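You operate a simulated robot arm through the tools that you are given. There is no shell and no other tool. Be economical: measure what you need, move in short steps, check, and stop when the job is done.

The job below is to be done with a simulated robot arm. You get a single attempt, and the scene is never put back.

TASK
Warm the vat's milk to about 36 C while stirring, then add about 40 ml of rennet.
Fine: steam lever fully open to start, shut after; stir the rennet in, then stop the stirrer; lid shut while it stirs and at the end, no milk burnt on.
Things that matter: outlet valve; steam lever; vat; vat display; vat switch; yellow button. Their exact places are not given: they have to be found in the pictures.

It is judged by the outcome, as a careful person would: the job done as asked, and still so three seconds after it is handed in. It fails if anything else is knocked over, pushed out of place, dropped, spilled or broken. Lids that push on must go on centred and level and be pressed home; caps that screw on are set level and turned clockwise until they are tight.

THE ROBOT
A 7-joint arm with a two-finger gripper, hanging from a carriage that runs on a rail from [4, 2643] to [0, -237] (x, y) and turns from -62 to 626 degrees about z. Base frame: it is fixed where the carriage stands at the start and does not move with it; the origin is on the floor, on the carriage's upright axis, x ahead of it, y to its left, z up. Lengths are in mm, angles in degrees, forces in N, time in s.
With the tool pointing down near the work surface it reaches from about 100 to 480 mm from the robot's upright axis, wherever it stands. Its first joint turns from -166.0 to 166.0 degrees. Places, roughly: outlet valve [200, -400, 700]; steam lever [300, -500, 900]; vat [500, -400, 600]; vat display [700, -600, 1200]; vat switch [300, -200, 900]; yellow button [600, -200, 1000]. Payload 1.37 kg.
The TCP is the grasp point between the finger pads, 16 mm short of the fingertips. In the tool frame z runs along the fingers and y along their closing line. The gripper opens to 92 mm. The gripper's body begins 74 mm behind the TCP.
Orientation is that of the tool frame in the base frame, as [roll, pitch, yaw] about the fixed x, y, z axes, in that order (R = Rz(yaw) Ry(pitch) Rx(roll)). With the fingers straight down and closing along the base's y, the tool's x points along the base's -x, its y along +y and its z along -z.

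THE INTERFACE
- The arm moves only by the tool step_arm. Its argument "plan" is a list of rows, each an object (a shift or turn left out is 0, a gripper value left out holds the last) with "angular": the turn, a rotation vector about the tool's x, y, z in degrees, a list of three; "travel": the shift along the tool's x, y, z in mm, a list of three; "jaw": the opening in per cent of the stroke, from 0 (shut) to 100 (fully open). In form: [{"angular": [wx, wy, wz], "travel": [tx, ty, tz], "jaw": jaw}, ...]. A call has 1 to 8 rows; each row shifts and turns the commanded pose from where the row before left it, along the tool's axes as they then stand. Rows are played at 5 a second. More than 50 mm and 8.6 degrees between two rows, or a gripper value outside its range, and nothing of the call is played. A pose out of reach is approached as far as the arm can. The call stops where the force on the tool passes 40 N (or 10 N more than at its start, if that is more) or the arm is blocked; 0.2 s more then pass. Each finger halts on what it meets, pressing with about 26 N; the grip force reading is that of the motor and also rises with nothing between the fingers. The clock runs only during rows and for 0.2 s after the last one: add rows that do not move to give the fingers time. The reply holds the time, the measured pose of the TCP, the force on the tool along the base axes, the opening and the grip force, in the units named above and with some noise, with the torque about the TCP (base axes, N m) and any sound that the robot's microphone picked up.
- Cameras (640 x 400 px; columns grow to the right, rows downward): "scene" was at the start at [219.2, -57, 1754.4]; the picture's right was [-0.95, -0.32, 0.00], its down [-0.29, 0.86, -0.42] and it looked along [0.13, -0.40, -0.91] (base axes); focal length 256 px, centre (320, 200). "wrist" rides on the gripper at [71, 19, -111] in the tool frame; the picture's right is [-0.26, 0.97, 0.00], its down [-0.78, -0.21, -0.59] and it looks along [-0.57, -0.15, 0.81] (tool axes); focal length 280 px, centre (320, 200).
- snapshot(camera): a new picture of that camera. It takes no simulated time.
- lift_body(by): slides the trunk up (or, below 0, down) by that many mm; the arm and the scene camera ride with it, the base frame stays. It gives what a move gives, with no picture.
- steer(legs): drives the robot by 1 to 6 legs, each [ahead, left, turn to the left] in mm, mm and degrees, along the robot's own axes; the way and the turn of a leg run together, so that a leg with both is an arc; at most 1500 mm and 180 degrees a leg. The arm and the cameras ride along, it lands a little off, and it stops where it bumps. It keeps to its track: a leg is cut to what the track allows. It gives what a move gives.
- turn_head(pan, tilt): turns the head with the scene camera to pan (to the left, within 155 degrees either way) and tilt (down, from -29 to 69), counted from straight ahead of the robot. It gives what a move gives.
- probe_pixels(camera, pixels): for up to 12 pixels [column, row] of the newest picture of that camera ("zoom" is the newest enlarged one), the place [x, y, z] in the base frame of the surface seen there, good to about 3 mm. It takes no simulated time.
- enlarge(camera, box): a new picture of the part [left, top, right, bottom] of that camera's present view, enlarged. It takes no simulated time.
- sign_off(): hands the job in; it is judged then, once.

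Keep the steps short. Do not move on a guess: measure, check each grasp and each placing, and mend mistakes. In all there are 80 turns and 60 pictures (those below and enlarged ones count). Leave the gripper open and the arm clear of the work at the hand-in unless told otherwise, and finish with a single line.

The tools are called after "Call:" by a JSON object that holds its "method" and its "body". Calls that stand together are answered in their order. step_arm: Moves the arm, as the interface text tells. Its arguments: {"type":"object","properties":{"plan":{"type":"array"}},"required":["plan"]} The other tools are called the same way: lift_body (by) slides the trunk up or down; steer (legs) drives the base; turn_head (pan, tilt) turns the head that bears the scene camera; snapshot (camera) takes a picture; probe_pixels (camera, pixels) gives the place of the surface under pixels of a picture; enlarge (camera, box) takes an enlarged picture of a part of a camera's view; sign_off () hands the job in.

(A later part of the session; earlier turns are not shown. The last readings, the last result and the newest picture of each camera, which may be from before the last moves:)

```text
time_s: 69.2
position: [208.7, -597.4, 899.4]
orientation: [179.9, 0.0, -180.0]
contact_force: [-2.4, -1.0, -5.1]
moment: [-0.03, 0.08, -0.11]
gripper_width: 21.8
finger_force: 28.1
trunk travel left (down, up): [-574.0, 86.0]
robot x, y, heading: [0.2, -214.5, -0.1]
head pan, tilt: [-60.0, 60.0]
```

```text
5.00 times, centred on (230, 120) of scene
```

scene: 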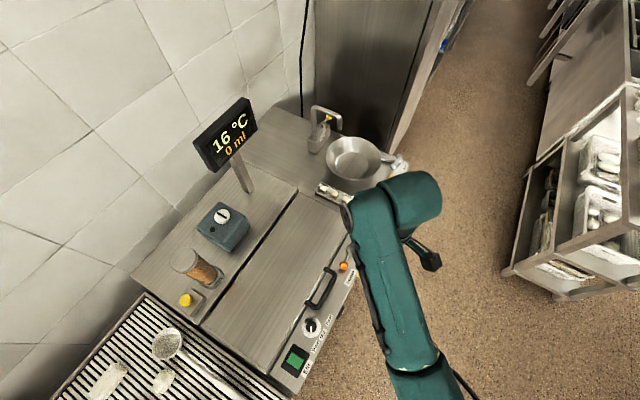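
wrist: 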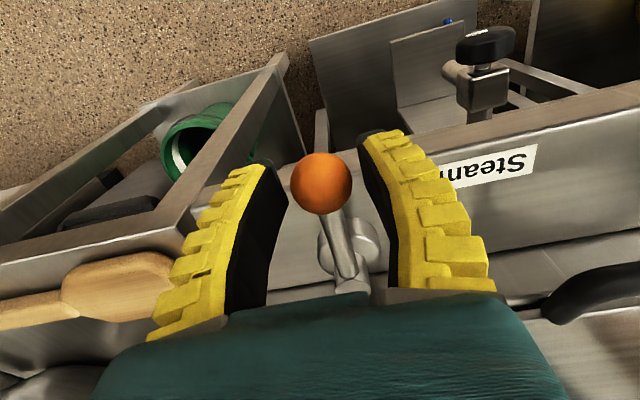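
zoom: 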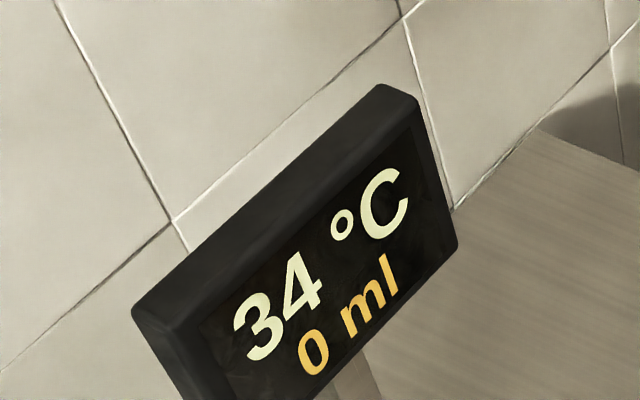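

34 C and the ball is held. Two more beats, then check.

Call:
{"method": "step_arm", "body": {"plan": [{}, {}, {}, {}, {}, {}, {}, {}]}}

Call:
{"method": "step_arm", "body": {"plan": [{}, {}, {}, {}, {}]}}

Call:
{"method": "enlarge", "body": {"camera": "scene", "box": [180, 80, 280, 160]}}

```text
time_s: 71.0
position: [209.5, -597.1, 898.1]
orientation: [-180.0, 0.0, 180.0]
contact_force: [-2.8, -0.9, -7.4]
moment: [-0.04, 0.01, -0.05]
gripper_width: 21.7
finger_force: 28.1
trunk travel left (down, up): [-574.0, 86.0]
robot x, y, heading: [1.7, -215.5, -0.1]
head pan, tilt: [-60.0, 60.0]
```

```text
time_s: 72.2
position: [208.4, -595.0, 897.4]
orientation: [-180.0, 0.0, -180.0]
contact_force: [-2.2, 0.1, -8.6]
moment: [0.0, 0.05, -0.03]
gripper_width: 21.4
finger_force: 27.7
trunk travel left (down, up): [-574.0, 86.0]
robot x, y, heading: [-1.1, -215.1, -0.3]
head pan, tilt: [-60.0, 60.0]
```

```text
5.00 times, centred on (230, 120) of scene
```

zoom: 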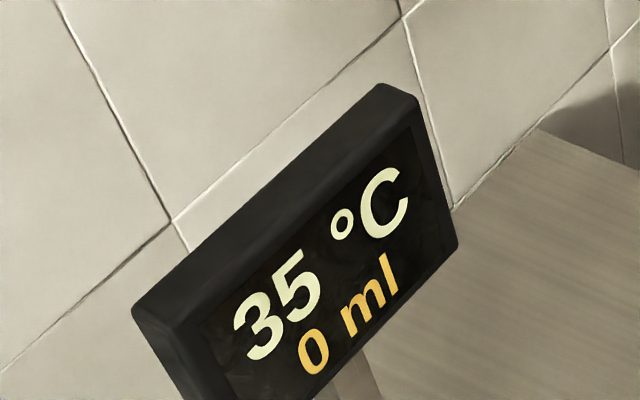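

35 C. I'll loosen to a close cage around the ball and shut the steam with the reverse arc.

Call:
{"method": "step_arm", "body": {"plan": [{"jaw": 30}, {"travel": [0, 3, 0]}, {"travel": [0, 4, 0]}, {"travel": [-0.7, 10.2, 0], "angular": [0, 0, 8]}, {"travel": [-0.7, 10.2, 0], "angular": [0, 0, 8]}, {"travel": [-0.7, 10.2, 0], "angular": [0, 0, 8]}, {"travel": [-0.7, 10.2, 0], "angular": [0, 0, 8]}, {"travel": [-0.7, 10.2, 0], "angular": [0, 0, 8]}]}}

Call:
{"method": "snapshot", "body": {"camera": "wrist"}}

```text
time_s: 74.0
position: [234.7, -555.3, 883.2]
orientation: [180.0, -0.1, 139.8]
contact_force: [0.3, -0.9, 0.5]
moment: [-0.01, 0.01, -0.02]
gripper_width: 31.9
finger_force: 2.7
out of reach, approached as far as the arm can: row 4, 5, 6, 7
trunk travel left (down, up): [-574.0, 86.0]
robot x, y, heading: [-0.1, -215.1, 0.3]
head pan, tilt: [-60.0, 60.0]
```

```text
24 pictures are left
```

wrist: 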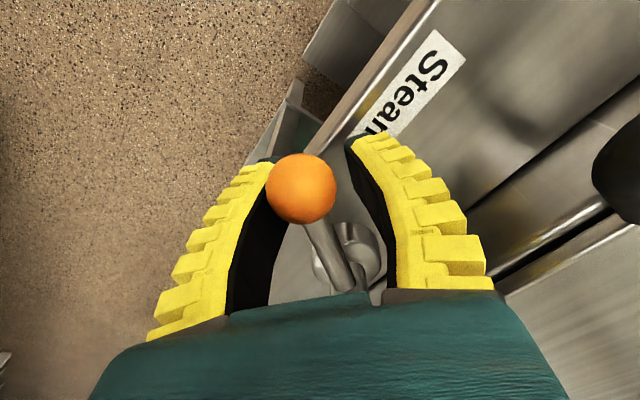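

The arm drifted low (z 883) and inward because of the reach limit. I'll correct up and outward, then continue closing.

Call:
{"method": "step_arm", "body": {"plan": [{"travel": [14, 0, -15]}, {"travel": [-0.7, 10.2, 0], "angular": [0, 0, 8]}, {"travel": [-0.7, 10.2, 0], "angular": [0, 0, 8]}, {"travel": [-0.7, 10.2, 0], "angular": [0, 0, 8]}, {"travel": [-0.7, 10.2, 0], "angular": [0, 0, 8]}]}}

Call:
{"method": "snapshot", "body": {"camera": "wrist"}}

```text
time_s: 75.2
position: [266.4, -534.5, 882.4]
orientation: [179.9, 0.1, 107.9]
contact_force: [-0.3, 0.0, -0.2]
moment: [0.01, -0.02, 0.02]
gripper_width: 31.6
finger_force: 2.9
out of reach, approached as far as the arm can: row 1
trunk travel left (down, up): [-574.0, 86.0]
robot x, y, heading: [2.6, -216.7, 0.0]
head pan, tilt: [-60.0, 60.0]
```

```text
23 pictures are left
```

wrist: 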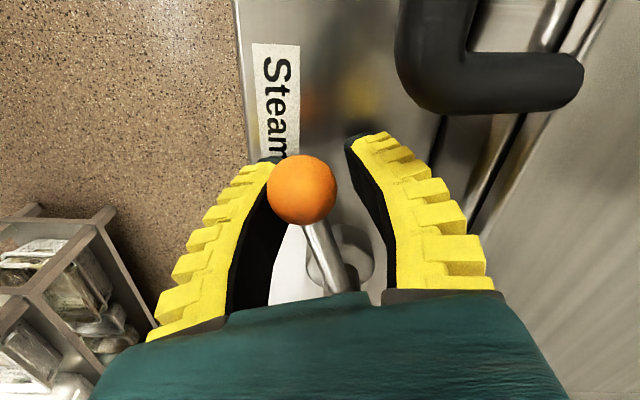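

The ball is following and the lever is about 20° from shut. I'll try raising a little and finish the arc against the stop.

Call:
{"method": "step_arm", "body": {"plan": [{"travel": [0, 0, -10]}, {"travel": [-0.7, 9, 0], "angular": [0, 0, 8]}, {"travel": [-0.7, 9, 0], "angular": [0, 0, 8]}, {"travel": [0, 4, 0]}, {"travel": [0, 3, 0]}]}}

Call:
{"method": "snapshot", "body": {"camera": "wrist"}}

Call:
{"method": "enlarge", "body": {"camera": "scene", "box": [180, 80, 280, 160]}}

```text
time_s: 76.4
position: [290.2, -533.4, 887.6]
orientation: [-179.7, -0.1, 91.9]
contact_force: [-14.3, -0.9, 6.7]
moment: [0.04, -0.33, -0.05]
gripper_width: 35.5
finger_force: 5.2
out of reach, approached as far as the arm can: row 1
trunk travel left (down, up): [-574.0, 86.0]
robot x, y, heading: [1.5, -214.6, -0.2]
head pan, tilt: [-60.0, 60.0]
```

```text
22 pictures are left
```

wrist: 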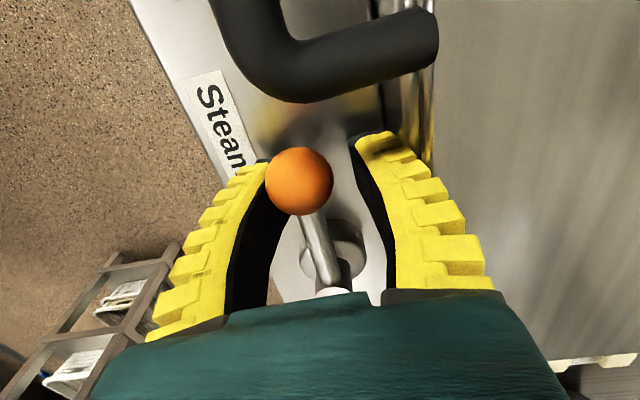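

```text
5.00 times, centred on (230, 120) of scene
```

zoom: 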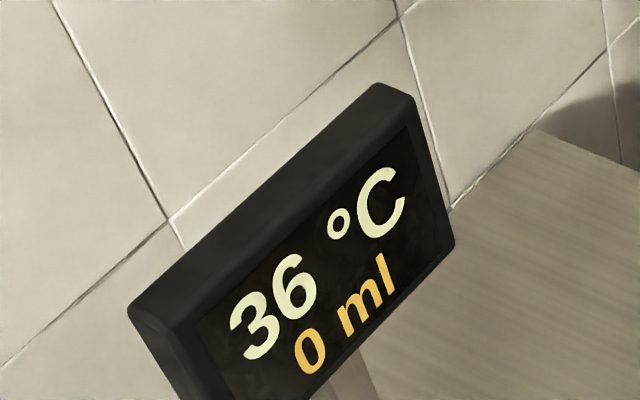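

36 C and the push meets 14 N. I'll check that the ball is back at its starting place (281, -516).

Call:
{"method": "probe_pixels", "body": {"camera": "wrist", "pixels": [[299, 180], [282, 180], [316, 180], [320, 250], [330, 280]]}}

Call:
{"method": "step_arm", "body": {"plan": [{"travel": [0, -8, 0], "jaw": 38}, {"travel": [0, 0, -25]}, {"travel": [0, 0, -40]}, {"travel": [0, 0, -40]}, {}]}}

Call:
{"method": "snapshot", "body": {"camera": "wrist"}}

```text
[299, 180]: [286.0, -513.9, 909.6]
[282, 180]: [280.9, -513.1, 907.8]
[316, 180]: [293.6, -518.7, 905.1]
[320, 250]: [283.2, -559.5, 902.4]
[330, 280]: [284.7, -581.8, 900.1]
```

```text
time_s: 77.6
position: [319.6, -570.2, 954.4]
orientation: [-180.0, 0.0, 92.1]
contact_force: [0.7, 0.3, 0.6]
moment: [0.0, 0.05, -0.03]
gripper_width: 38.5
finger_force: 2.7
out of reach, approached as far as the arm can: row 2, 3, 4
trunk travel left (down, up): [-574.0, 86.0]
robot x, y, heading: [-0.8, -215.8, 0.0]
head pan, tilt: [-60.0, 60.0]
```

```text
20 pictures are left
```

wrist: 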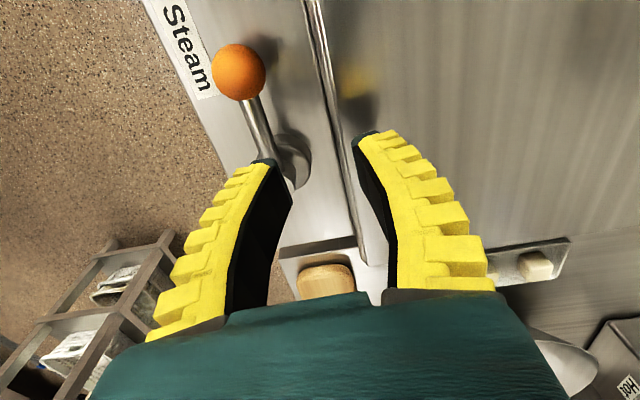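

The lift slid sideways because of a joint limit, but there was no contact. I'll check the lever ball again.

Call:
{"method": "probe_pixels", "body": {"camera": "wrist", "pixels": [[239, 70], [220, 70], [258, 70], [262, 135], [239, 55]]}}

Call:
{"method": "step_arm", "body": {"plan": [{"travel": [0, 0, -20]}]}}

```text
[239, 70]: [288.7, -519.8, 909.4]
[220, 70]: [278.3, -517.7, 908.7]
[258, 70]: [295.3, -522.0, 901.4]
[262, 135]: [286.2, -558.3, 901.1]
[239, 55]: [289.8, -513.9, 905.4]
```

```text
time_s: 78.0
position: [326.9, -576.8, 967.5]
orientation: [-180.0, 0.0, 92.0]
contact_force: [-0.1, 0.4, 0.3]
moment: [-0.02, -0.01, 0.02]
gripper_width: 38.5
finger_force: 2.6
out of reach, approached as far as the arm can: row 1
trunk travel left (down, up): [-574.0, 86.0]
robot x, y, heading: [-1.0, -211.4, -0.0]
head pan, tilt: [-60.0, 60.0]
```

The ball is at x≈286, at or slightly past its starting place, so the steam is shut. Now I'll retreat toward the robot axis and lift, keeping the yaw, on the way to the yellow button.

Call:
{"method": "step_arm", "body": {"plan": [{"travel": [35, -25, 0], "jaw": 0}, {"travel": [45, -10, -10]}, {"travel": [45, 0, -18]}, {"travel": [45, 0, -18]}, {"travel": [45, 5, -18]}, {"travel": [45, 10, -18]}, {"travel": [45, 10, -18]}, {"travel": [40, 10, -18]}]}}

Call:
{"method": "enlarge", "body": {"camera": "scene", "box": [100, 90, 300, 340]}}

```text
time_s: 79.8
position: [453.5, -331.0, 944.8]
orientation: [-180.0, 0.0, 92.1]
contact_force: [-0.4, -1.1, -0.4]
moment: [0.04, -0.04, -0.03]
gripper_width: 0.0
finger_force: 25.9
out of reach, approached as far as the arm can: row 1, 2, 3, 4, 5, 6, 7, 8
trunk travel left (down, up): [-574.0, 86.0]
robot x, y, heading: [-2.1, -214.0, 0.1]
head pan, tilt: [-60.0, 60.0]
```

```text
1.60 times, centred on (200, 215) of scene
```

zoom: 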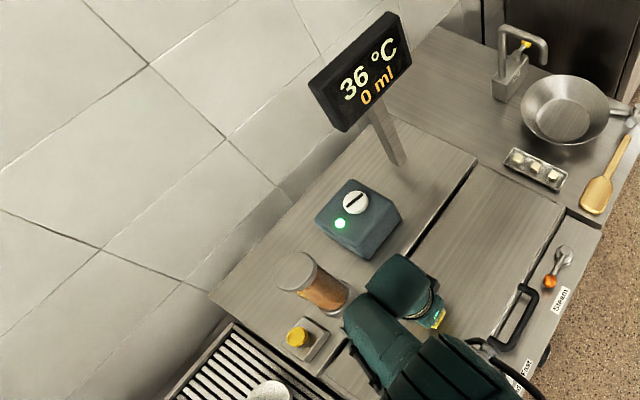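

The arm is sliding along its reach limit at radius ~470. I'll raise the trunk for clearance over the lid, then retract in x.

Call:
{"method": "lift_body", "body": {"by": 80}}

Call:
{"method": "step_arm", "body": {"plan": [{"travel": [0, -40, 0]}, {"travel": [0, -40, 0]}, {"travel": [0, -40, -10]}]}}

```text
time_s: 81.0
position: [453.3, -331.9, 1023.6]
orientation: [180.0, -0.1, 91.9]
contact_force: [-0.3, -0.7, 0.1]
moment: [0.01, -0.02, -0.01]
gripper_width: 0.0
finger_force: 26.4
trunk travel left (down, up): [-654.0, 6.0]
robot x, y, heading: [0.2, -212.4, -0.1]
head pan, tilt: [-60.0, 60.0]
```

```text
time_s: 81.8
position: [398.8, -356.5, 973.0]
orientation: [-179.9, -0.1, 92.0]
contact_force: [0.3, 0.1, 0.3]
moment: [0.04, 0.02, 0.0]
gripper_width: 0.0
finger_force: 25.7
out of reach, approached as far as the arm can: row 1, 2, 3
trunk travel left (down, up): [-654.0, 6.0]
robot x, y, heading: [-0.1, -217.1, 0.2]
head pan, tilt: [-60.0, 60.0]
```

It appears to be pinned by a wrist joint limit at this yaw. I'll rotate back towards yaw 180, which worked before.

Call:
{"method": "step_arm", "body": {"plan": [{"angular": [0, 0, -8]}, {"angular": [0, 0, -8]}, {"angular": [0, 0, -8]}, {"angular": [0, 0, -8]}, {"angular": [0, 0, -8]}]}}

```text
time_s: 83.0
position: [399.4, -357.5, 973.1]
orientation: [-179.9, 0.0, 132.2]
contact_force: [-0.6, 0.4, 0.5]
moment: [-0.01, -0.02, -0.02]
gripper_width: 0.0
finger_force: 26.1
trunk travel left (down, up): [-654.0, 6.0]
robot x, y, heading: [-1.7, -215.1, 0.0]
head pan, tilt: [-60.0, 60.0]
```

Call:
{"method": "step_arm", "body": {"plan": [{"travel": [0, 0, -40]}, {"travel": [0, 0, -40]}]}}

```text
time_s: 83.6
position: [437.3, -370.2, 1018.9]
orientation: [-179.9, -0.3, 132.1]
contact_force: [0.8, 0.3, -0.1]
moment: [0.02, -0.07, -0.01]
gripper_width: 0.2
finger_force: 25.7
out of reach, approached as far as the arm can: row 1, 2
trunk travel left (down, up): [-654.0, 6.0]
robot x, y, heading: [1.5, -210.8, -0.1]
head pan, tilt: [-60.0, 60.0]
```

Call:
{"method": "step_arm", "body": {"plan": [{"angular": [0, 0, -8]}, {"angular": [0, 0, -8]}, {"angular": [0, 0, -8]}, {"angular": [0, 0, -8]}, {"angular": [0, 0, -8]}, {"angular": [0, 0, -8]}, {"travel": [0, 0, -30]}, {"travel": [10, 0, -30]}]}}

Call:
{"method": "turn_head", "body": {"pan": -45, "tilt": 55}}

Call:
{"method": "snapshot", "body": {"camera": "scene"}}

```text
time_s: 85.4
position: [461.5, -381.5, 1054.2]
orientation: [-179.9, -0.1, -179.8]
contact_force: [-0.1, 0.7, -1.0]
moment: [-0.04, -0.02, -0.02]
gripper_width: 0.0
finger_force: 26.2
out of reach, approached as far as the arm can: row 7, 8
trunk travel left (down, up): [-654.0, 6.0]
robot x, y, heading: [2.4, -215.4, 0.1]
head pan, tilt: [-60.0, 60.0]
```

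```text
time_s: 86.1
position: [461.5, -381.5, 1054.1]
orientation: [180.0, -0.2, -180.0]
contact_force: [-0.1, 0.7, 0.7]
moment: [0.0, 0.01, 0.0]
gripper_width: 0.1
finger_force: 26.4
trunk travel left (down, up): [-654.0, 6.0]
robot x, y, heading: [-2.5, -215.5, 0.1]
head pan, tilt: [-45.0, 55.0]
```

```text
18 pictures are left
```

scene: 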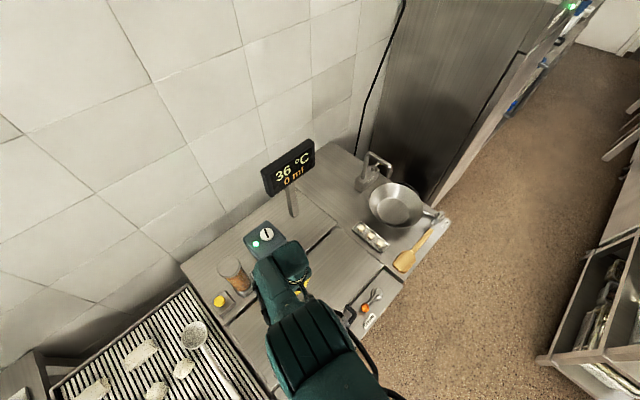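

The path to the yellow button lies outward, so I don't need to retract. I'll move along +y at x≈461 while lowering slightly to z≈1015.

Call:
{"method": "step_arm", "body": {"plan": [{"travel": [0, 40, 10]}, {"travel": [0, 40, 10]}, {"travel": [0, 40, 10]}, {"travel": [0, 40, 5]}, {"travel": [0, 43, 5]}]}}

Call:
{"method": "enlarge", "body": {"camera": "scene", "box": [160, 120, 360, 330]}}

```text
time_s: 87.3
position: [465.2, -181.7, 1012.0]
orientation: [-179.9, 0.0, 180.0]
contact_force: [0.4, -1.4, -0.1]
moment: [0.01, 0.04, 0.01]
gripper_width: 0.3
finger_force: 25.7
out of reach, approached as far as the arm can: row 1
trunk travel left (down, up): [-654.0, 6.0]
robot x, y, heading: [-2.5, -215.2, 0.2]
head pan, tilt: [-45.0, 55.0]
```

```text
1.90 times, centred on (260, 225) of scene
```

zoom: 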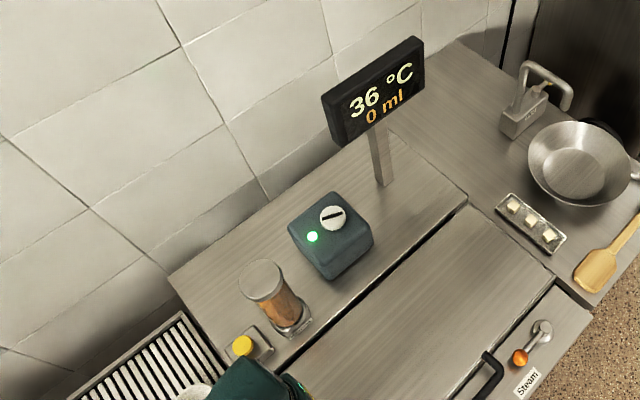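

Good, it reads 36 C. Probing the yellow button and its box, then starting to tilt the tool.

Call:
{"method": "probe_pixels", "body": {"camera": "zoom", "pixels": [[243, 344], [236, 344], [250, 344], [243, 338], [243, 351], [262, 350], [268, 290], [300, 325]]}}

Call:
{"method": "step_arm", "body": {"plan": [{"angular": [0, -8, 0]}, {"angular": [0, -8, 0]}, {"angular": [0, -8, 0]}, {"angular": [0, -8, 0]}, {"angular": [0, -8, 0]}, {"angular": [0, -5, 0]}]}}

Call:
{"method": "snapshot", "body": {"camera": "wrist"}}

```text
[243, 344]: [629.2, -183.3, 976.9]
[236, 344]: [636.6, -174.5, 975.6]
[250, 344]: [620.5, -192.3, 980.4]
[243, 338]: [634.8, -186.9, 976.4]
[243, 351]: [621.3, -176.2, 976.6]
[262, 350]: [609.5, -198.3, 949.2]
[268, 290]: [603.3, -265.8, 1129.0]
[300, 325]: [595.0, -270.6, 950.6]
```

```text
time_s: 88.7
position: [548.1, -180.0, 1002.4]
orientation: [-177.6, 35.6, 179.9]
contact_force: [0.6, 0.7, -0.9]
moment: [-0.02, -0.04, -0.01]
gripper_width: 0.0
finger_force: 26.2
out of reach, approached as far as the arm can: row 1, 2, 3, 4, 5, 6
trunk travel left (down, up): [-654.0, 6.0]
robot x, y, heading: [5.0, -212.2, 0.2]
head pan, tilt: [-45.0, 55.0]
```

```text
16 pictures are left
```

wrist: 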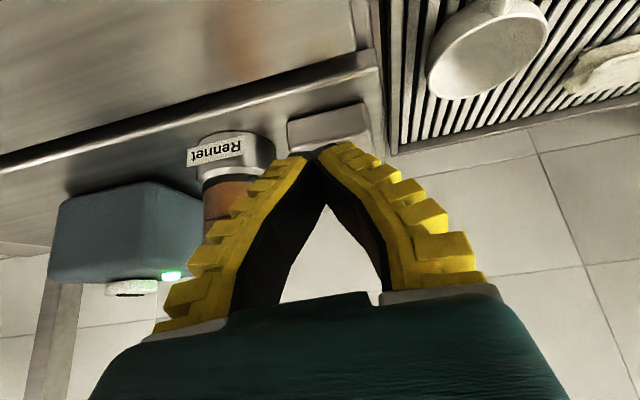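

The tool is tilted 36° with the TCP at (548, -180, 1002). The button top is (628, -182, 977) and its radius is about 12. I'll move the fingertips above the button: +x about 80, up 15.

Call:
{"method": "step_arm", "body": {"plan": [{"travel": [-25, 0, -4]}, {"travel": [-20, -1, 10]}, {"travel": [-16, 0, 12]}, {"travel": [-16, 0, 12]}]}}

Call:
{"method": "snapshot", "body": {"camera": "wrist"}}

```text
time_s: 89.7
position: [579.8, -176.6, 1029.5]
orientation: [-177.4, 37.7, -179.8]
contact_force: [0.2, -0.6, 0.3]
moment: [0.01, -0.01, 0.0]
gripper_width: 0.0
finger_force: 25.7
out of reach, approached as far as the arm can: row 2, 3, 4
trunk travel left (down, up): [-654.0, 6.0]
robot x, y, heading: [1.5, -211.5, -0.1]
head pan, tilt: [-45.0, 55.0]
```

```text
15 pictures are left
```

wrist: 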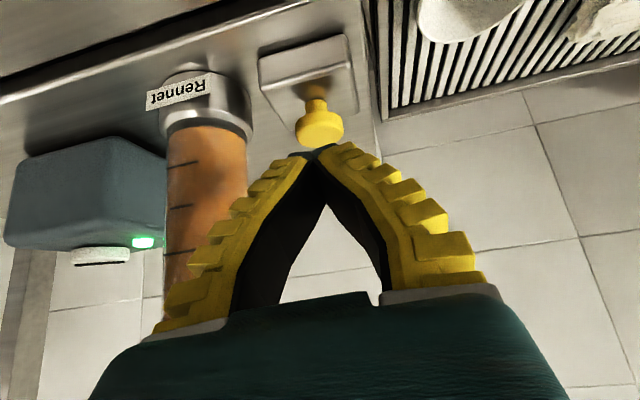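

The wrist view shows the button just ahead of the tips, about 50 mm short. I'll tilt further to extend the reach.

Call:
{"method": "step_arm", "body": {"plan": [{"angular": [0, -8, 0]}, {"angular": [0, -8, 0]}, {"travel": [-10, 0, 12]}]}}

```text
time_s: 90.5
position: [595.8, -173.1, 1039.8]
orientation: [-177.1, 50.0, -179.3]
contact_force: [-0.4, -0.4, -1.0]
moment: [0.0, -0.07, -0.03]
gripper_width: 0.0
finger_force: 25.7
out of reach, approached as far as the arm can: row 2, 3
trunk travel left (down, up): [-654.0, 6.0]
robot x, y, heading: [-1.5, -214.9, 0.2]
head pan, tilt: [-45.0, 55.0]
```

Lowering the trunk by 30 to gain horizontal reach, then moving outward over the button.

Call:
{"method": "lift_body", "body": {"by": -30}}

Call:
{"method": "step_arm", "body": {"plan": [{"travel": [-12, -4, 8]}, {"travel": [-12, -4, 12]}]}}

Call:
{"method": "snapshot", "body": {"camera": "wrist"}}

```text
time_s: 91.3
position: [595.5, -173.2, 1010.2]
orientation: [-177.1, 50.1, -179.3]
contact_force: [0.2, 0.2, -0.8]
moment: [0.0, 0.0, -0.01]
gripper_width: 0.1
finger_force: 25.5
trunk travel left (down, up): [-624.0, 36.0]
robot x, y, heading: [-1.3, -215.8, -0.1]
head pan, tilt: [-45.0, 55.0]
```

```text
time_s: 91.9
position: [608.5, -180.7, 1023.4]
orientation: [-177.1, 50.1, -179.3]
contact_force: [-1.1, -0.4, -1.1]
moment: [0.04, -0.01, 0.03]
gripper_width: 0.3
finger_force: 26.1
out of reach, approached as far as the arm can: row 1, 2
trunk travel left (down, up): [-624.0, 36.0]
robot x, y, heading: [-0.4, -217.4, 0.1]
head pan, tilt: [-45.0, 55.0]
```

```text
14 pictures are left
```

wrist: 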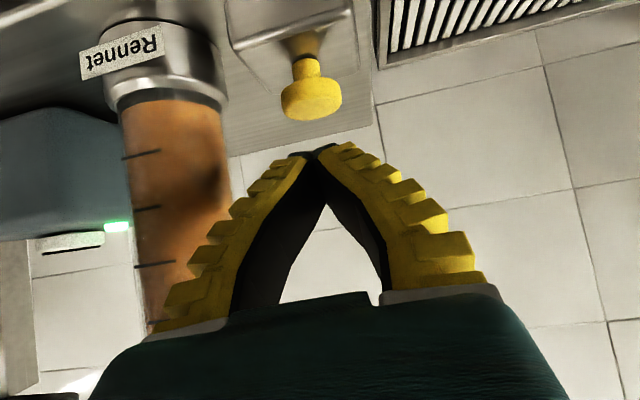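

The tips need about 12 mm more in x. Trunk down a little and outward again.

Call:
{"method": "lift_body", "body": {"by": -12}}

Call:
{"method": "step_arm", "body": {"plan": [{"travel": [-10, -1, 10]}, {"travel": [-10, 0, 10]}]}}

```text
time_s: 92.5
position: [608.0, -180.3, 1010.7]
orientation: [-177.1, 50.1, -179.4]
contact_force: [-0.1, 0.3, 0.5]
moment: [0.04, -0.02, 0.01]
gripper_width: 0.0
finger_force: 26.0
trunk travel left (down, up): [-612.0, 48.0]
robot x, y, heading: [-3.3, -215.8, 0.1]
head pan, tilt: [-45.0, 55.0]
```

```text
time_s: 93.1
position: [624.9, -181.6, 1029.4]
orientation: [-177.0, 50.3, -179.1]
contact_force: [0.5, 0.7, 0.8]
moment: [0.01, 0.03, 0.0]
gripper_width: 0.0
finger_force: 26.1
out of reach, approached as far as the arm can: row 1, 2
trunk travel left (down, up): [-612.0, 48.0]
robot x, y, heading: [2.0, -213.1, -0.1]
head pan, tilt: [-45.0, 55.0]
```

The fingertip corner is at about (628, -182, 1008), straight above the button. Lowering by trunk: 26 first, then small steps.

Call:
{"method": "lift_body", "body": {"by": -26}}

Call:
{"method": "enlarge", "body": {"camera": "wrist", "box": [220, 40, 420, 200]}}

Call:
{"method": "enlarge", "body": {"camera": "scene", "box": [180, 120, 330, 330]}}

```text
time_s: 93.8
position: [624.8, -182.3, 1003.7]
orientation: [-177.1, 50.0, -179.3]
contact_force: [0.1, -0.4, -0.1]
moment: [-0.01, 0.04, 0.0]
gripper_width: 0.0
finger_force: 26.1
trunk travel left (down, up): [-586.0, 74.0]
robot x, y, heading: [0.9, -215.1, 0.2]
head pan, tilt: [-45.0, 55.0]
```

```text
2.50 times, centred on (320, 120) of wrist
```

zoom: 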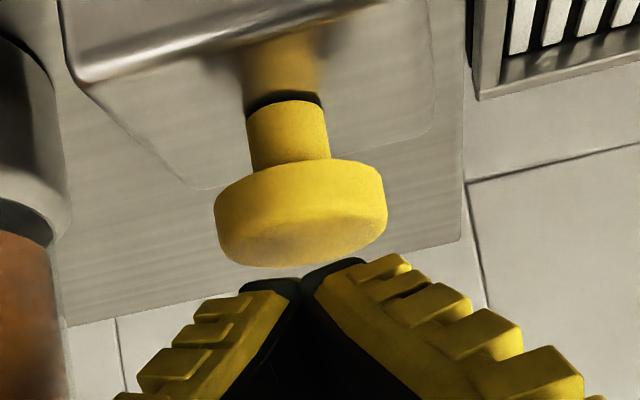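

```text
1.90 times, centred on (255, 225) of scene
```

zoom: 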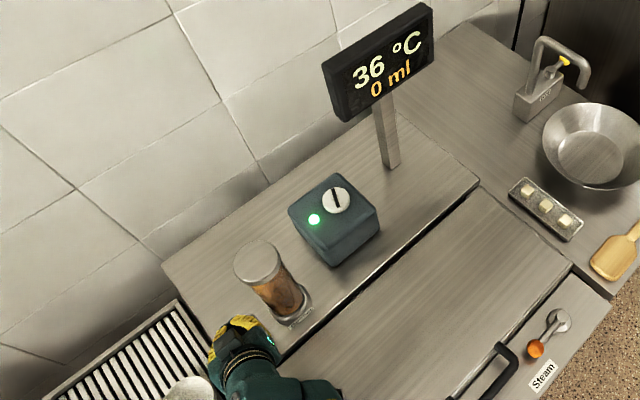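

Aligned, about 5 mm above the mushroom button. Pressing lightly: 8 mm down, then read.

Call:
{"method": "lift_body", "body": {"by": -8}}

Call:
{"method": "enlarge", "body": {"camera": "scene", "box": [220, 120, 340, 220]}}

```text
time_s: 94.4
position: [623.5, -181.2, 995.1]
orientation: [-177.0, 50.1, -179.3]
contact_force: [0.4, 0.6, 0.0]
moment: [0.03, 0.0, -0.01]
gripper_width: 0.3
finger_force: 26.6
trunk travel left (down, up): [-578.0, 82.0]
robot x, y, heading: [-2.5, -217.7, 0.0]
head pan, tilt: [-45.0, 55.0]
```

```text
4.00 times, centred on (280, 170) of scene
```

zoom: 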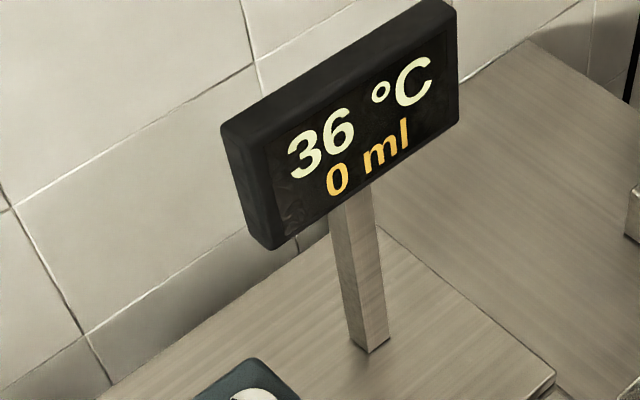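

No contact yet. 4 mm more.

Call:
{"method": "lift_body", "body": {"by": -4}}

```text
time_s: 94.9
position: [625.2, -182.1, 991.2]
orientation: [-177.2, 50.1, -179.3]
contact_force: [-0.9, 0.2, 1.9]
moment: [0.01, 0.05, 0.02]
gripper_width: 0.3
finger_force: 26.4
trunk travel left (down, up): [-574.0, 86.0]
robot x, y, heading: [2.0, -215.7, -0.0]
head pan, tilt: [-45.0, 55.0]
```

A light touch (1.9 N). Pressing 3 mm and reading.

Call:
{"method": "lift_body", "body": {"by": -3}}

Call:
{"method": "enlarge", "body": {"camera": "scene", "box": [220, 120, 340, 220]}}

```text
time_s: 95.4
position: [623.6, -180.5, 986.9]
orientation: [-177.1, 50.2, -179.3]
contact_force: [-1.8, -0.7, 3.3]
moment: [0.03, 0.03, 0.02]
gripper_width: 0.0
finger_force: 25.7
trunk travel left (down, up): [-571.0, 89.0]
robot x, y, heading: [-1.2, -214.4, -0.1]
head pan, tilt: [-45.0, 55.0]
```

```text
4.00 times, centred on (280, 170) of scene
```

zoom: 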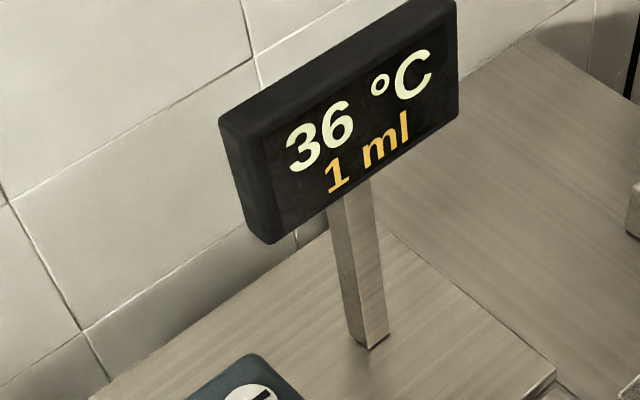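

It dispenses while held (1 ml). I'll hold 0.8 s and read to get the rate.

Call:
{"method": "step_arm", "body": {"plan": [{}, {}, {}]}}

Call:
{"method": "enlarge", "body": {"camera": "scene", "box": [220, 120, 340, 220]}}

```text
time_s: 96.2
position: [624.7, -180.9, 986.8]
orientation: [-177.1, 50.2, -179.4]
contact_force: [-0.6, 0.7, 3.9]
moment: [0.03, 0.0, -0.01]
gripper_width: 0.0
finger_force: 26.1
trunk travel left (down, up): [-571.0, 89.0]
robot x, y, heading: [3.4, -214.8, -0.0]
head pan, tilt: [-45.0, 55.0]
```

```text
4.00 times, centred on (280, 170) of scene
```

zoom: 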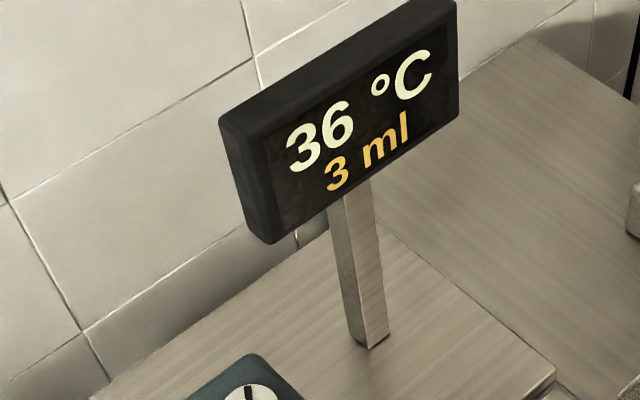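

About 2.5–3 ml/s. Holding 7.2 s more.

Call:
{"method": "step_arm", "body": {"plan": [{}, {}, {}, {}, {}, {}, {}, {}]}}

Call:
{"method": "step_arm", "body": {"plan": [{}, {}, {}, {}, {}, {}, {}, {}]}}

Call:
{"method": "step_arm", "body": {"plan": [{}, {}, {}, {}, {}, {}, {}, {}]}}

Call:
{"method": "step_arm", "body": {"plan": [{}, {}, {}, {}, {}, {}, {}, {}]}}

Call:
{"method": "enlarge", "body": {"camera": "scene", "box": [220, 120, 340, 220]}}

```text
time_s: 98.0
position: [626.8, -181.2, 987.8]
orientation: [-177.1, 50.1, -179.3]
contact_force: [-0.4, 0.3, 5.0]
moment: [0.06, -0.03, -0.03]
gripper_width: 0.0
finger_force: 25.7
trunk travel left (down, up): [-571.0, 89.0]
robot x, y, heading: [-1.1, -210.7, -0.2]
head pan, tilt: [-45.0, 55.0]
```

```text
time_s: 99.8
position: [625.1, -181.6, 987.0]
orientation: [-177.1, 50.1, -179.4]
contact_force: [0.2, -0.3, 4.1]
moment: [0.0, 0.02, -0.02]
gripper_width: 0.0
finger_force: 26.4
trunk travel left (down, up): [-571.0, 89.0]
robot x, y, heading: [0.0, -216.1, 0.2]
head pan, tilt: [-45.0, 55.0]
```

```text
time_s: 101.6
position: [624.5, -181.2, 988.2]
orientation: [-177.1, 50.0, -179.4]
contact_force: [0.2, -0.4, 4.8]
moment: [0.08, 0.0, -0.02]
gripper_width: 0.0
finger_force: 27.8
trunk travel left (down, up): [-571.0, 89.0]
robot x, y, heading: [2.7, -216.6, 0.1]
head pan, tilt: [-45.0, 55.0]
```

```text
time_s: 103.4
position: [625.3, -181.1, 988.5]
orientation: [-177.1, 50.2, -179.4]
contact_force: [-1.0, -0.1, 3.2]
moment: [0.05, 0.04, -0.03]
gripper_width: 5.8
finger_force: 27.5
trunk travel left (down, up): [-571.0, 89.0]
robot x, y, heading: [0.5, -214.6, 0.0]
head pan, tilt: [-45.0, 55.0]
```

```text
4.00 times, centred on (280, 170) of scene
```

zoom: 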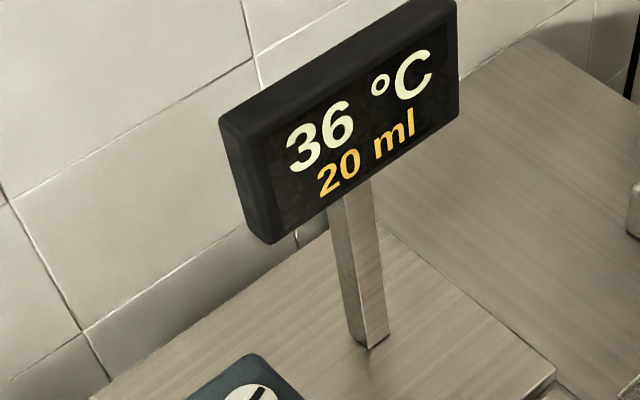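

20 ml, 2.4 ml/s. Holding 6.6 s more (to about 36 ml).

Call:
{"method": "step_arm", "body": {"plan": [{}, {}, {}, {}, {}, {}, {}, {}]}}

Call:
{"method": "step_arm", "body": {"plan": [{}, {}, {}, {}, {}, {}, {}, {}]}}

Call:
{"method": "step_arm", "body": {"plan": [{}, {}, {}, {}, {}, {}, {}, {}]}}

Call:
{"method": "step_arm", "body": {"plan": [{}, {}, {}, {}, {}]}}

Call:
{"method": "enlarge", "body": {"camera": "scene", "box": [220, 120, 340, 220]}}

```text
time_s: 105.2
position: [625.8, -181.2, 987.4]
orientation: [-177.1, 50.1, -179.2]
contact_force: [-0.5, -0.2, 4.2]
moment: [0.04, 0.0, -0.06]
gripper_width: 6.1
finger_force: 27.8
trunk travel left (down, up): [-571.0, 89.0]
robot x, y, heading: [1.6, -211.5, -0.1]
head pan, tilt: [-45.0, 55.0]
```

```text
time_s: 107.0
position: [624.7, -181.9, 987.2]
orientation: [-177.1, 50.1, -179.3]
contact_force: [-0.2, 0.4, 3.7]
moment: [0.05, -0.01, 0.01]
gripper_width: 5.9
finger_force: 28.0
trunk travel left (down, up): [-571.0, 89.0]
robot x, y, heading: [0.5, -215.0, -0.2]
head pan, tilt: [-45.0, 55.0]
```

```text
time_s: 108.8
position: [624.6, -180.5, 988.6]
orientation: [-177.1, 50.0, -179.3]
contact_force: [0.4, 0.6, 4.4]
moment: [0.05, 0.0, -0.02]
gripper_width: 5.9
finger_force: 27.6
trunk travel left (down, up): [-571.0, 89.0]
robot x, y, heading: [0.0, -219.4, 0.1]
head pan, tilt: [-45.0, 55.0]
```

```text
time_s: 110.0
position: [625.2, -180.4, 988.1]
orientation: [-177.1, 50.1, -179.3]
contact_force: [0.1, 0.3, 4.3]
moment: [0.04, 0.01, 0.0]
gripper_width: 6.1
finger_force: 27.9
trunk travel left (down, up): [-571.0, 89.0]
robot x, y, heading: [-0.8, -212.8, 0.0]
head pan, tilt: [-45.0, 55.0]
```

```text
4.00 times, centred on (280, 170) of scene
```

zoom: 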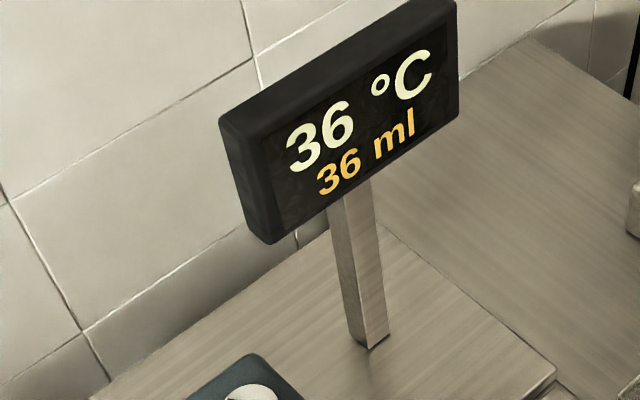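

36 ml. Holding 1.4 s more, then raising off the button.

Call:
{"method": "step_arm", "body": {"plan": [{}, {}, {}, {}, {}, {}]}}

Call:
{"method": "lift_body", "body": {"by": 40}}

Call:
{"method": "enlarge", "body": {"camera": "scene", "box": [160, 120, 360, 330]}}

```text
time_s: 111.4
position: [623.2, -181.8, 987.3]
orientation: [-177.1, 50.1, -179.2]
contact_force: [0.0, 0.3, 4.2]
moment: [0.05, 0.01, 0.01]
gripper_width: 6.1
finger_force: 27.9
trunk travel left (down, up): [-571.0, 89.0]
robot x, y, heading: [-2.7, -213.1, -0.1]
head pan, tilt: [-45.0, 55.0]
```

```text
time_s: 112.3
position: [623.6, -182.2, 1027.4]
orientation: [-177.1, 50.0, -179.3]
contact_force: [-0.3, 0.4, -0.5]
moment: [-0.01, -0.02, 0.03]
gripper_width: 0.0
finger_force: 27.7
trunk travel left (down, up): [-611.0, 49.0]
robot x, y, heading: [-3.5, -215.3, -0.1]
head pan, tilt: [-45.0, 55.0]
```

```text
1.90 times, centred on (260, 225) of scene
```

zoom: 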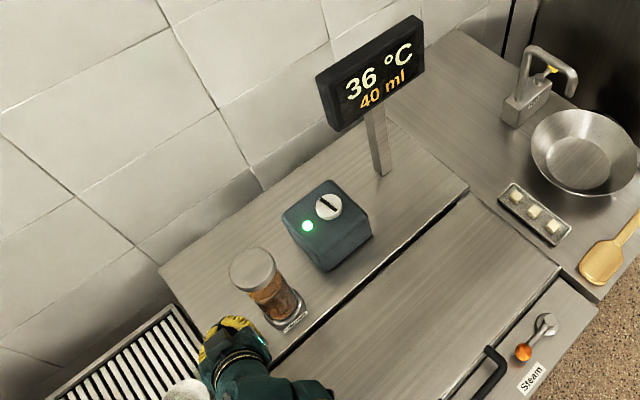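

40 ml and 36 C. I'll let it stir while I retract, first backing off in -x and bringing the tool upright.

Call:
{"method": "step_arm", "body": {"plan": [{"travel": [26, 0, -31]}, {"travel": [16, 0, -19], "angular": [0, 8, 0]}, {"travel": [18.6, 0, -16.7], "angular": [0, 8, 0]}, {"travel": [20.7, 0, -14], "angular": [0, 8, 0]}, {"travel": [22.5, 0, -11], "angular": [0, 8, 0]}, {"travel": [23.8, 0, -7.7], "angular": [0, 8, 0]}, {"travel": [24.6, 0, -4.3], "angular": [0, 8, 0]}, {"angular": [0, 2, 0]}]}}

```text
time_s: 114.1
position: [572.3, -184.8, 1001.5]
orientation: [-177.2, 25.6, 179.0]
contact_force: [-0.2, -0.5, -0.5]
moment: [-0.03, -0.02, 0.0]
gripper_width: 0.0
finger_force: 27.6
out of reach, approached as far as the arm can: row 1, 2, 3, 4, 5, 6
trunk travel left (down, up): [-611.0, 49.0]
robot x, y, heading: [-2.9, -214.9, -0.2]
head pan, tilt: [-45.0, 55.0]
```

The arm seems fully stretched, so it only slides along a sphere. I'll command inward motion along the line to the shoulder (up and back) to fold the elbow.

Call:
{"method": "step_arm", "body": {"plan": [{"travel": [7, 0, -20]}, {"travel": [7, 0, -20]}, {"travel": [7, 0, -20]}, {"travel": [7, 0, -20]}, {"travel": [7, 0, -20]}, {"travel": [7, 0, -20]}]}}

Call:
{"method": "lift_body", "body": {"by": 40}}

Call:
{"method": "turn_head", "body": {"pan": -20, "tilt": 60}}

Call:
{"method": "snapshot", "body": {"camera": "scene"}}

```text
time_s: 115.5
position: [579.0, -169.5, 1022.9]
orientation: [-177.2, 25.6, 178.9]
contact_force: [-0.1, 0.2, -0.7]
moment: [-0.03, -0.03, 0.01]
gripper_width: 0.0
finger_force: 28.0
out of reach, approached as far as the arm can: row 1, 2, 3, 4, 5, 6
trunk travel left (down, up): [-611.0, 49.0]
robot x, y, heading: [-0.3, -216.4, -0.2]
head pan, tilt: [-45.0, 55.0]
```

```text
time_s: 116.3
position: [579.8, -169.6, 1061.4]
orientation: [-177.1, 25.6, 179.0]
contact_force: [0.0, -0.2, -0.1]
moment: [0.02, -0.03, 0.0]
gripper_width: 0.0
finger_force: 27.9
trunk travel left (down, up): [-652.0, 9.0]
robot x, y, heading: [-0.5, -216.3, -0.0]
head pan, tilt: [-45.0, 55.0]
```

```text
time_s: 117.2
position: [578.5, -169.4, 1063.0]
orientation: [-177.1, 25.7, 179.0]
contact_force: [0.0, -0.4, -0.2]
moment: [0.01, 0.02, -0.05]
gripper_width: 0.0
finger_force: 27.7
trunk travel left (down, up): [-652.0, 9.0]
robot x, y, heading: [0.0, -213.5, -0.1]
head pan, tilt: [-20.0, 60.0]
```

```text
5 pictures are left
```

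scene: 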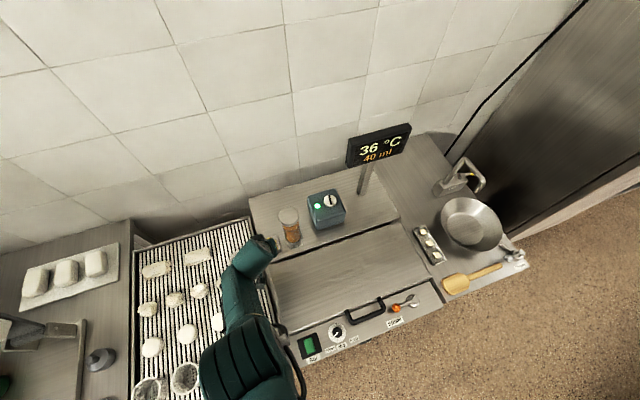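

Everything is upright and it still reads 36 C / 40 ml. Instead of folding the elbow I can use the rail: drive left and swing the extended arm onto the switch. First I'll bring the tool upright about the wrist.

Call:
{"method": "step_arm", "body": {"plan": [{"travel": [28, 0, -2], "angular": [0, 8, 0]}, {"travel": [28, 0, -2], "angular": [0, 8, 0]}, {"travel": [28, 0, -2], "angular": [0, 8, 0]}]}}

Call:
{"method": "steer", "body": {"legs": [[0, 345, 0]]}}

```text
time_s: 118.0
position: [497.0, -164.8, 1042.3]
orientation: [-177.4, 1.6, 177.8]
contact_force: [0.2, -0.6, -1.2]
moment: [0.01, 0.03, 0.02]
gripper_width: 0.0
finger_force: 27.5
trunk travel left (down, up): [-652.0, 9.0]
robot x, y, heading: [1.5, -216.1, -0.1]
head pan, tilt: [-20.0, 60.0]
```

```text
time_s: 120.2
position: [498.5, 177.6, 1041.4]
orientation: [-177.5, 1.7, 177.8]
contact_force: [0.3, -0.6, 0.7]
moment: [0.04, 0.02, 0.03]
gripper_width: 0.0
finger_force: 27.6
trunk travel left (down, up): [-652.0, 9.0]
robot x, y, heading: [2.3, 130.7, -0.3]
head pan, tilt: [-20.0, 60.0]
```

Swinging right and inward along the reach sphere toward the switch, staying above z≈1000.

Call:
{"method": "step_arm", "body": {"plan": [{"travel": [5, -40, 2]}, {"travel": [8, -40, 4]}, {"travel": [12, -40, 4]}, {"travel": [14, -40, 4]}, {"travel": [16, -40, 4]}, {"travel": [18, -38, 4]}]}}

```text
time_s: 121.6
position: [434.2, -61.7, 1015.2]
orientation: [-177.5, 1.7, 177.8]
contact_force: [0.3, 0.4, 0.3]
moment: [-0.05, 0.04, 0.03]
gripper_width: 0.3
finger_force: 28.1
out of reach, approached as far as the arm can: row 2, 3, 4, 6
trunk travel left (down, up): [-652.0, 9.0]
robot x, y, heading: [0.4, 129.1, 0.0]
head pan, tilt: [-20.0, 60.0]
```

Call:
{"method": "step_arm", "body": {"plan": [{"travel": [24, -30, 4]}, {"travel": [27, -27, 5]}, {"travel": [29, -25, 6]}, {"travel": [30, -23, 7]}, {"travel": [32, -21, 7]}, {"travel": [32, -20, 7]}]}}

```text
time_s: 123.0
position: [267.7, -210.6, 966.4]
orientation: [-177.4, 1.7, 177.8]
contact_force: [0.0, 0.7, 0.6]
moment: [-0.01, 0.03, 0.01]
gripper_width: 0.0
finger_force: 27.8
out of reach, approached as far as the arm can: row 1, 2, 3, 5
trunk travel left (down, up): [-652.0, 9.0]
robot x, y, heading: [2.1, 126.8, -0.0]
head pan, tilt: [-20.0, 60.0]
```

Above the switch at (268, -211, 966). A small shift toward the rocker's front half, then a look.

Call:
{"method": "step_arm", "body": {"plan": [{"travel": [8, 1, 5]}, {}]}}

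Call:
{"method": "snapshot", "body": {"camera": "wrist"}}

```text
time_s: 123.6
position: [259.2, -209.5, 960.6]
orientation: [-177.4, 1.7, 177.8]
contact_force: [0.5, 0.1, 0.3]
moment: [-0.02, -0.02, 0.0]
gripper_width: 0.0
finger_force: 27.5
trunk travel left (down, up): [-652.0, 9.0]
robot x, y, heading: [-2.8, 129.9, 0.1]
head pan, tilt: [-20.0, 60.0]
```

```text
4 pictures are left
```

wrist: 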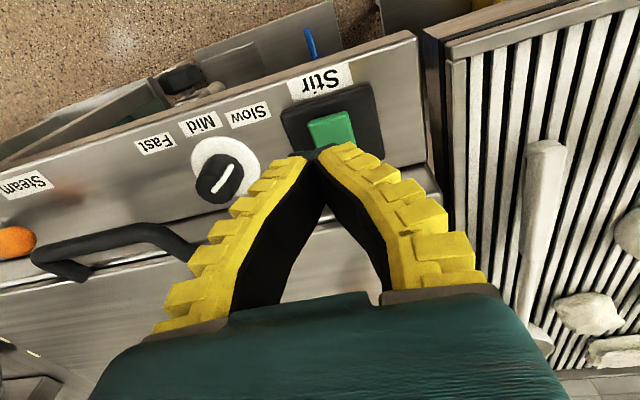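

Checking the rocker's present tilt, and letting it stir another 7 s meanwhile.

Call:
{"method": "probe_pixels", "body": {"camera": "wrist", "pixels": [[330, 118], [330, 130], [335, 143], [315, 125], [347, 125], [295, 120]]}}

Call:
{"method": "step_arm", "body": {"plan": [{}, {}, {}, {}, {}, {}, {}, {}]}}

Call:
{"method": "step_arm", "body": {"plan": [{}, {}, {}, {}, {}, {}, {}, {}]}}

Call:
{"method": "step_arm", "body": {"plan": [{}, {}, {}, {}, {}, {}, {}, {}]}}

Call:
{"method": "step_arm", "body": {"plan": [{}, {}, {}, {}, {}, {}, {}, {}]}}

```text
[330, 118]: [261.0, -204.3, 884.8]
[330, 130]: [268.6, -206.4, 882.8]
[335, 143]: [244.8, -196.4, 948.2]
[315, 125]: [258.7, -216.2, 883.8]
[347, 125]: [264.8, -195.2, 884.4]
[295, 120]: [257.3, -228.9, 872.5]
```

```text
time_s: 125.4
position: [259.3, -210.6, 961.6]
orientation: [-177.4, 1.7, 177.9]
contact_force: [0.4, 0.2, 0.7]
moment: [0.0, 0.03, -0.01]
gripper_width: 0.0
finger_force: 27.6
trunk travel left (down, up): [-652.0, 9.0]
robot x, y, heading: [0.2, 129.1, 0.3]
head pan, tilt: [-20.0, 60.0]
```

```text
time_s: 127.2
position: [259.1, -208.1, 960.9]
orientation: [-177.4, 1.8, 177.7]
contact_force: [0.1, -0.5, -0.6]
moment: [0.0, 0.0, 0.01]
gripper_width: 0.0
finger_force: 27.8
trunk travel left (down, up): [-652.0, 9.0]
robot x, y, heading: [3.0, 128.7, 0.2]
head pan, tilt: [-20.0, 60.0]
```

```text
time_s: 129.0
position: [260.1, -209.4, 961.4]
orientation: [-177.4, 1.7, 177.8]
contact_force: [-1.2, 0.3, -0.4]
moment: [-0.02, 0.0, -0.01]
gripper_width: 0.0
finger_force: 28.5
trunk travel left (down, up): [-652.0, 9.0]
robot x, y, heading: [1.2, 129.9, 0.1]
head pan, tilt: [-20.0, 60.0]
```

```text
time_s: 130.8
position: [260.1, -210.1, 960.6]
orientation: [-177.3, 1.7, 177.8]
contact_force: [-0.2, -0.2, -0.1]
moment: [-0.02, -0.02, -0.02]
gripper_width: 0.0
finger_force: 27.5
trunk travel left (down, up): [-652.0, 9.0]
robot x, y, heading: [-0.5, 126.7, 0.1]
head pan, tilt: [-20.0, 60.0]
```

The rocker's front is raised at z≈884 (on). I'll stir a few more seconds while lowering the trunk to just above it.

Call:
{"method": "step_arm", "body": {"plan": [{}, {}, {}, {}, {}, {}, {}, {}]}}

Call:
{"method": "step_arm", "body": {"plan": [{}, {}, {}, {}, {}, {}, {}, {}]}}

Call:
{"method": "step_arm", "body": {"plan": [{}, {}, {}, {}, {}, {}, {}, {}]}}

Call:
{"method": "lift_body", "body": {"by": -54}}

Call:
{"method": "lift_body", "body": {"by": -8}}

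Call:
{"method": "lift_body", "body": {"by": -4}}

```text
time_s: 132.6
position: [259.7, -209.5, 961.8]
orientation: [-177.3, 1.7, 177.7]
contact_force: [1.0, 0.5, -1.2]
moment: [-0.01, -0.01, 0.02]
gripper_width: 0.1
finger_force: 28.0
trunk travel left (down, up): [-652.0, 9.0]
robot x, y, heading: [0.2, 129.1, 0.4]
head pan, tilt: [-20.0, 60.0]
```

```text
time_s: 134.4
position: [258.9, -209.9, 960.3]
orientation: [-177.4, 1.7, 177.7]
contact_force: [-0.5, 0.4, -1.1]
moment: [0.0, 0.0, 0.01]
gripper_width: 0.0
finger_force: 27.9
trunk travel left (down, up): [-652.0, 9.0]
robot x, y, heading: [1.5, 132.6, -0.0]
head pan, tilt: [-20.0, 60.0]
```

```text
time_s: 136.2
position: [259.4, -209.9, 960.3]
orientation: [-177.4, 1.7, 177.9]
contact_force: [0.1, 0.0, 0.0]
moment: [-0.01, -0.01, 0.02]
gripper_width: 0.1
finger_force: 27.6
trunk travel left (down, up): [-652.0, 9.0]
robot x, y, heading: [2.1, 126.4, 0.3]
head pan, tilt: [-20.0, 60.0]
```

```text
time_s: 137.2
position: [259.1, -209.7, 906.5]
orientation: [-177.4, 1.7, 177.7]
contact_force: [-0.5, 0.0, -0.3]
moment: [-0.01, 0.0, 0.02]
gripper_width: 0.0
finger_force: 28.0
trunk travel left (down, up): [-597.0, 63.0]
robot x, y, heading: [-6.0, 127.0, 0.3]
head pan, tilt: [-20.0, 60.0]
```

```text
time_s: 137.8
position: [259.7, -208.8, 899.5]
orientation: [-177.4, 1.7, 177.9]
contact_force: [-1.3, -0.8, 0.3]
moment: [-0.01, 0.0, -0.02]
gripper_width: 0.1
finger_force: 27.8
trunk travel left (down, up): [-589.0, 71.0]
robot x, y, heading: [-1.1, 127.9, -0.1]
head pan, tilt: [-20.0, 60.0]
```

```text
time_s: 138.3
position: [259.9, -209.8, 894.9]
orientation: [-177.3, 1.7, 177.8]
contact_force: [-0.3, 0.0, 1.0]
moment: [-0.03, -0.01, 0.0]
gripper_width: 0.0
finger_force: 27.9
trunk travel left (down, up): [-585.0, 75.0]
robot x, y, heading: [4.8, 128.2, 0.2]
head pan, tilt: [-20.0, 60.0]
```

Call:
{"method": "lift_body", "body": {"by": -4}}

```text
time_s: 138.8
position: [259.4, -209.4, 892.9]
orientation: [-177.4, 1.7, 177.8]
contact_force: [-0.7, 0.5, 2.3]
moment: [0.03, -0.02, -0.01]
gripper_width: 0.1
finger_force: 27.9
trunk travel left (down, up): [-581.0, 79.0]
robot x, y, heading: [-0.4, 127.5, 0.0]
head pan, tilt: [-20.0, 60.0]
```

Call:
{"method": "lift_body", "body": {"by": -3}}

Call:
{"method": "enlarge", "body": {"camera": "scene", "box": [280, 100, 640, 390]}}

```text
time_s: 139.3
position: [259.0, -210.9, 888.6]
orientation: [-177.4, 1.8, 177.8]
contact_force: [-7.0, 5.5, 23.9]
moment: [0.06, -0.15, 0.11]
gripper_width: 5.9
finger_force: 27.7
trunk travel left (down, up): [-578.0, 82.0]
robot x, y, heading: [0.1, 131.2, -0.2]
head pan, tilt: [-20.0, 60.0]
```

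```text
1.38 times, centred on (460, 245) of scene
```

zoom: 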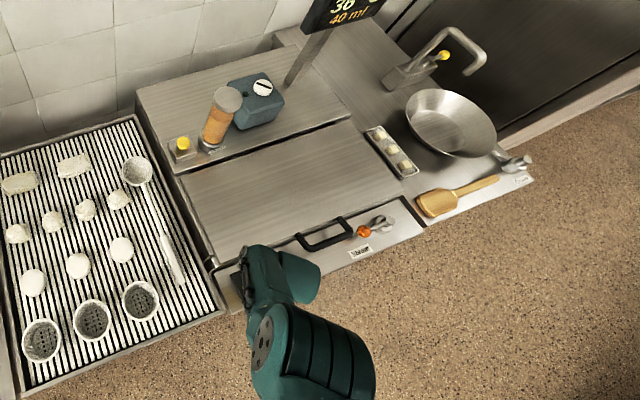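

24 N, bottomed out. Raising clear, opening the gripper and checking the rocker.

Call:
{"method": "lift_body", "body": {"by": 80}}

Call:
{"method": "snapshot", "body": {"camera": "wrist"}}

Call:
{"method": "probe_pixels", "body": {"camera": "wrist", "pixels": [[330, 118], [330, 130], [335, 138], [315, 125], [325, 140]]}}

```text
time_s: 140.5
position: [258.9, -208.8, 968.3]
orientation: [-177.4, 1.6, 177.8]
contact_force: [-0.4, 0.5, -0.2]
moment: [0.0, -0.01, -0.01]
gripper_width: 0.0
finger_force: 27.7
trunk travel left (down, up): [-658.0, 2.0]
robot x, y, heading: [-1.2, 132.2, 0.1]
head pan, tilt: [-20.0, 60.0]
```

```text
2 pictures are left
```

wrist: 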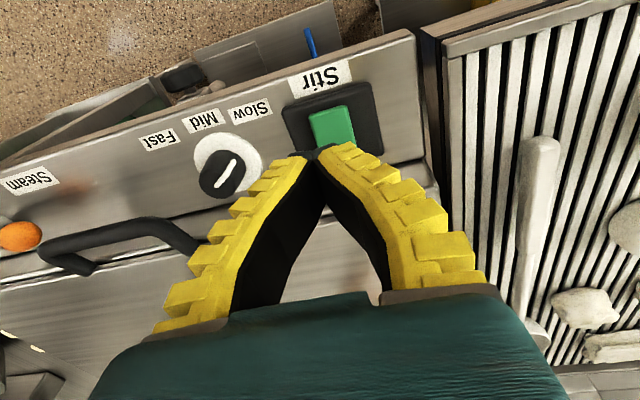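

```text
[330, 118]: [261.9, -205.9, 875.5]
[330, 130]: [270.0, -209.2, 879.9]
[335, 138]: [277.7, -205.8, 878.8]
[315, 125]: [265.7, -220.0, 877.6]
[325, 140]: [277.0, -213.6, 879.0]
```

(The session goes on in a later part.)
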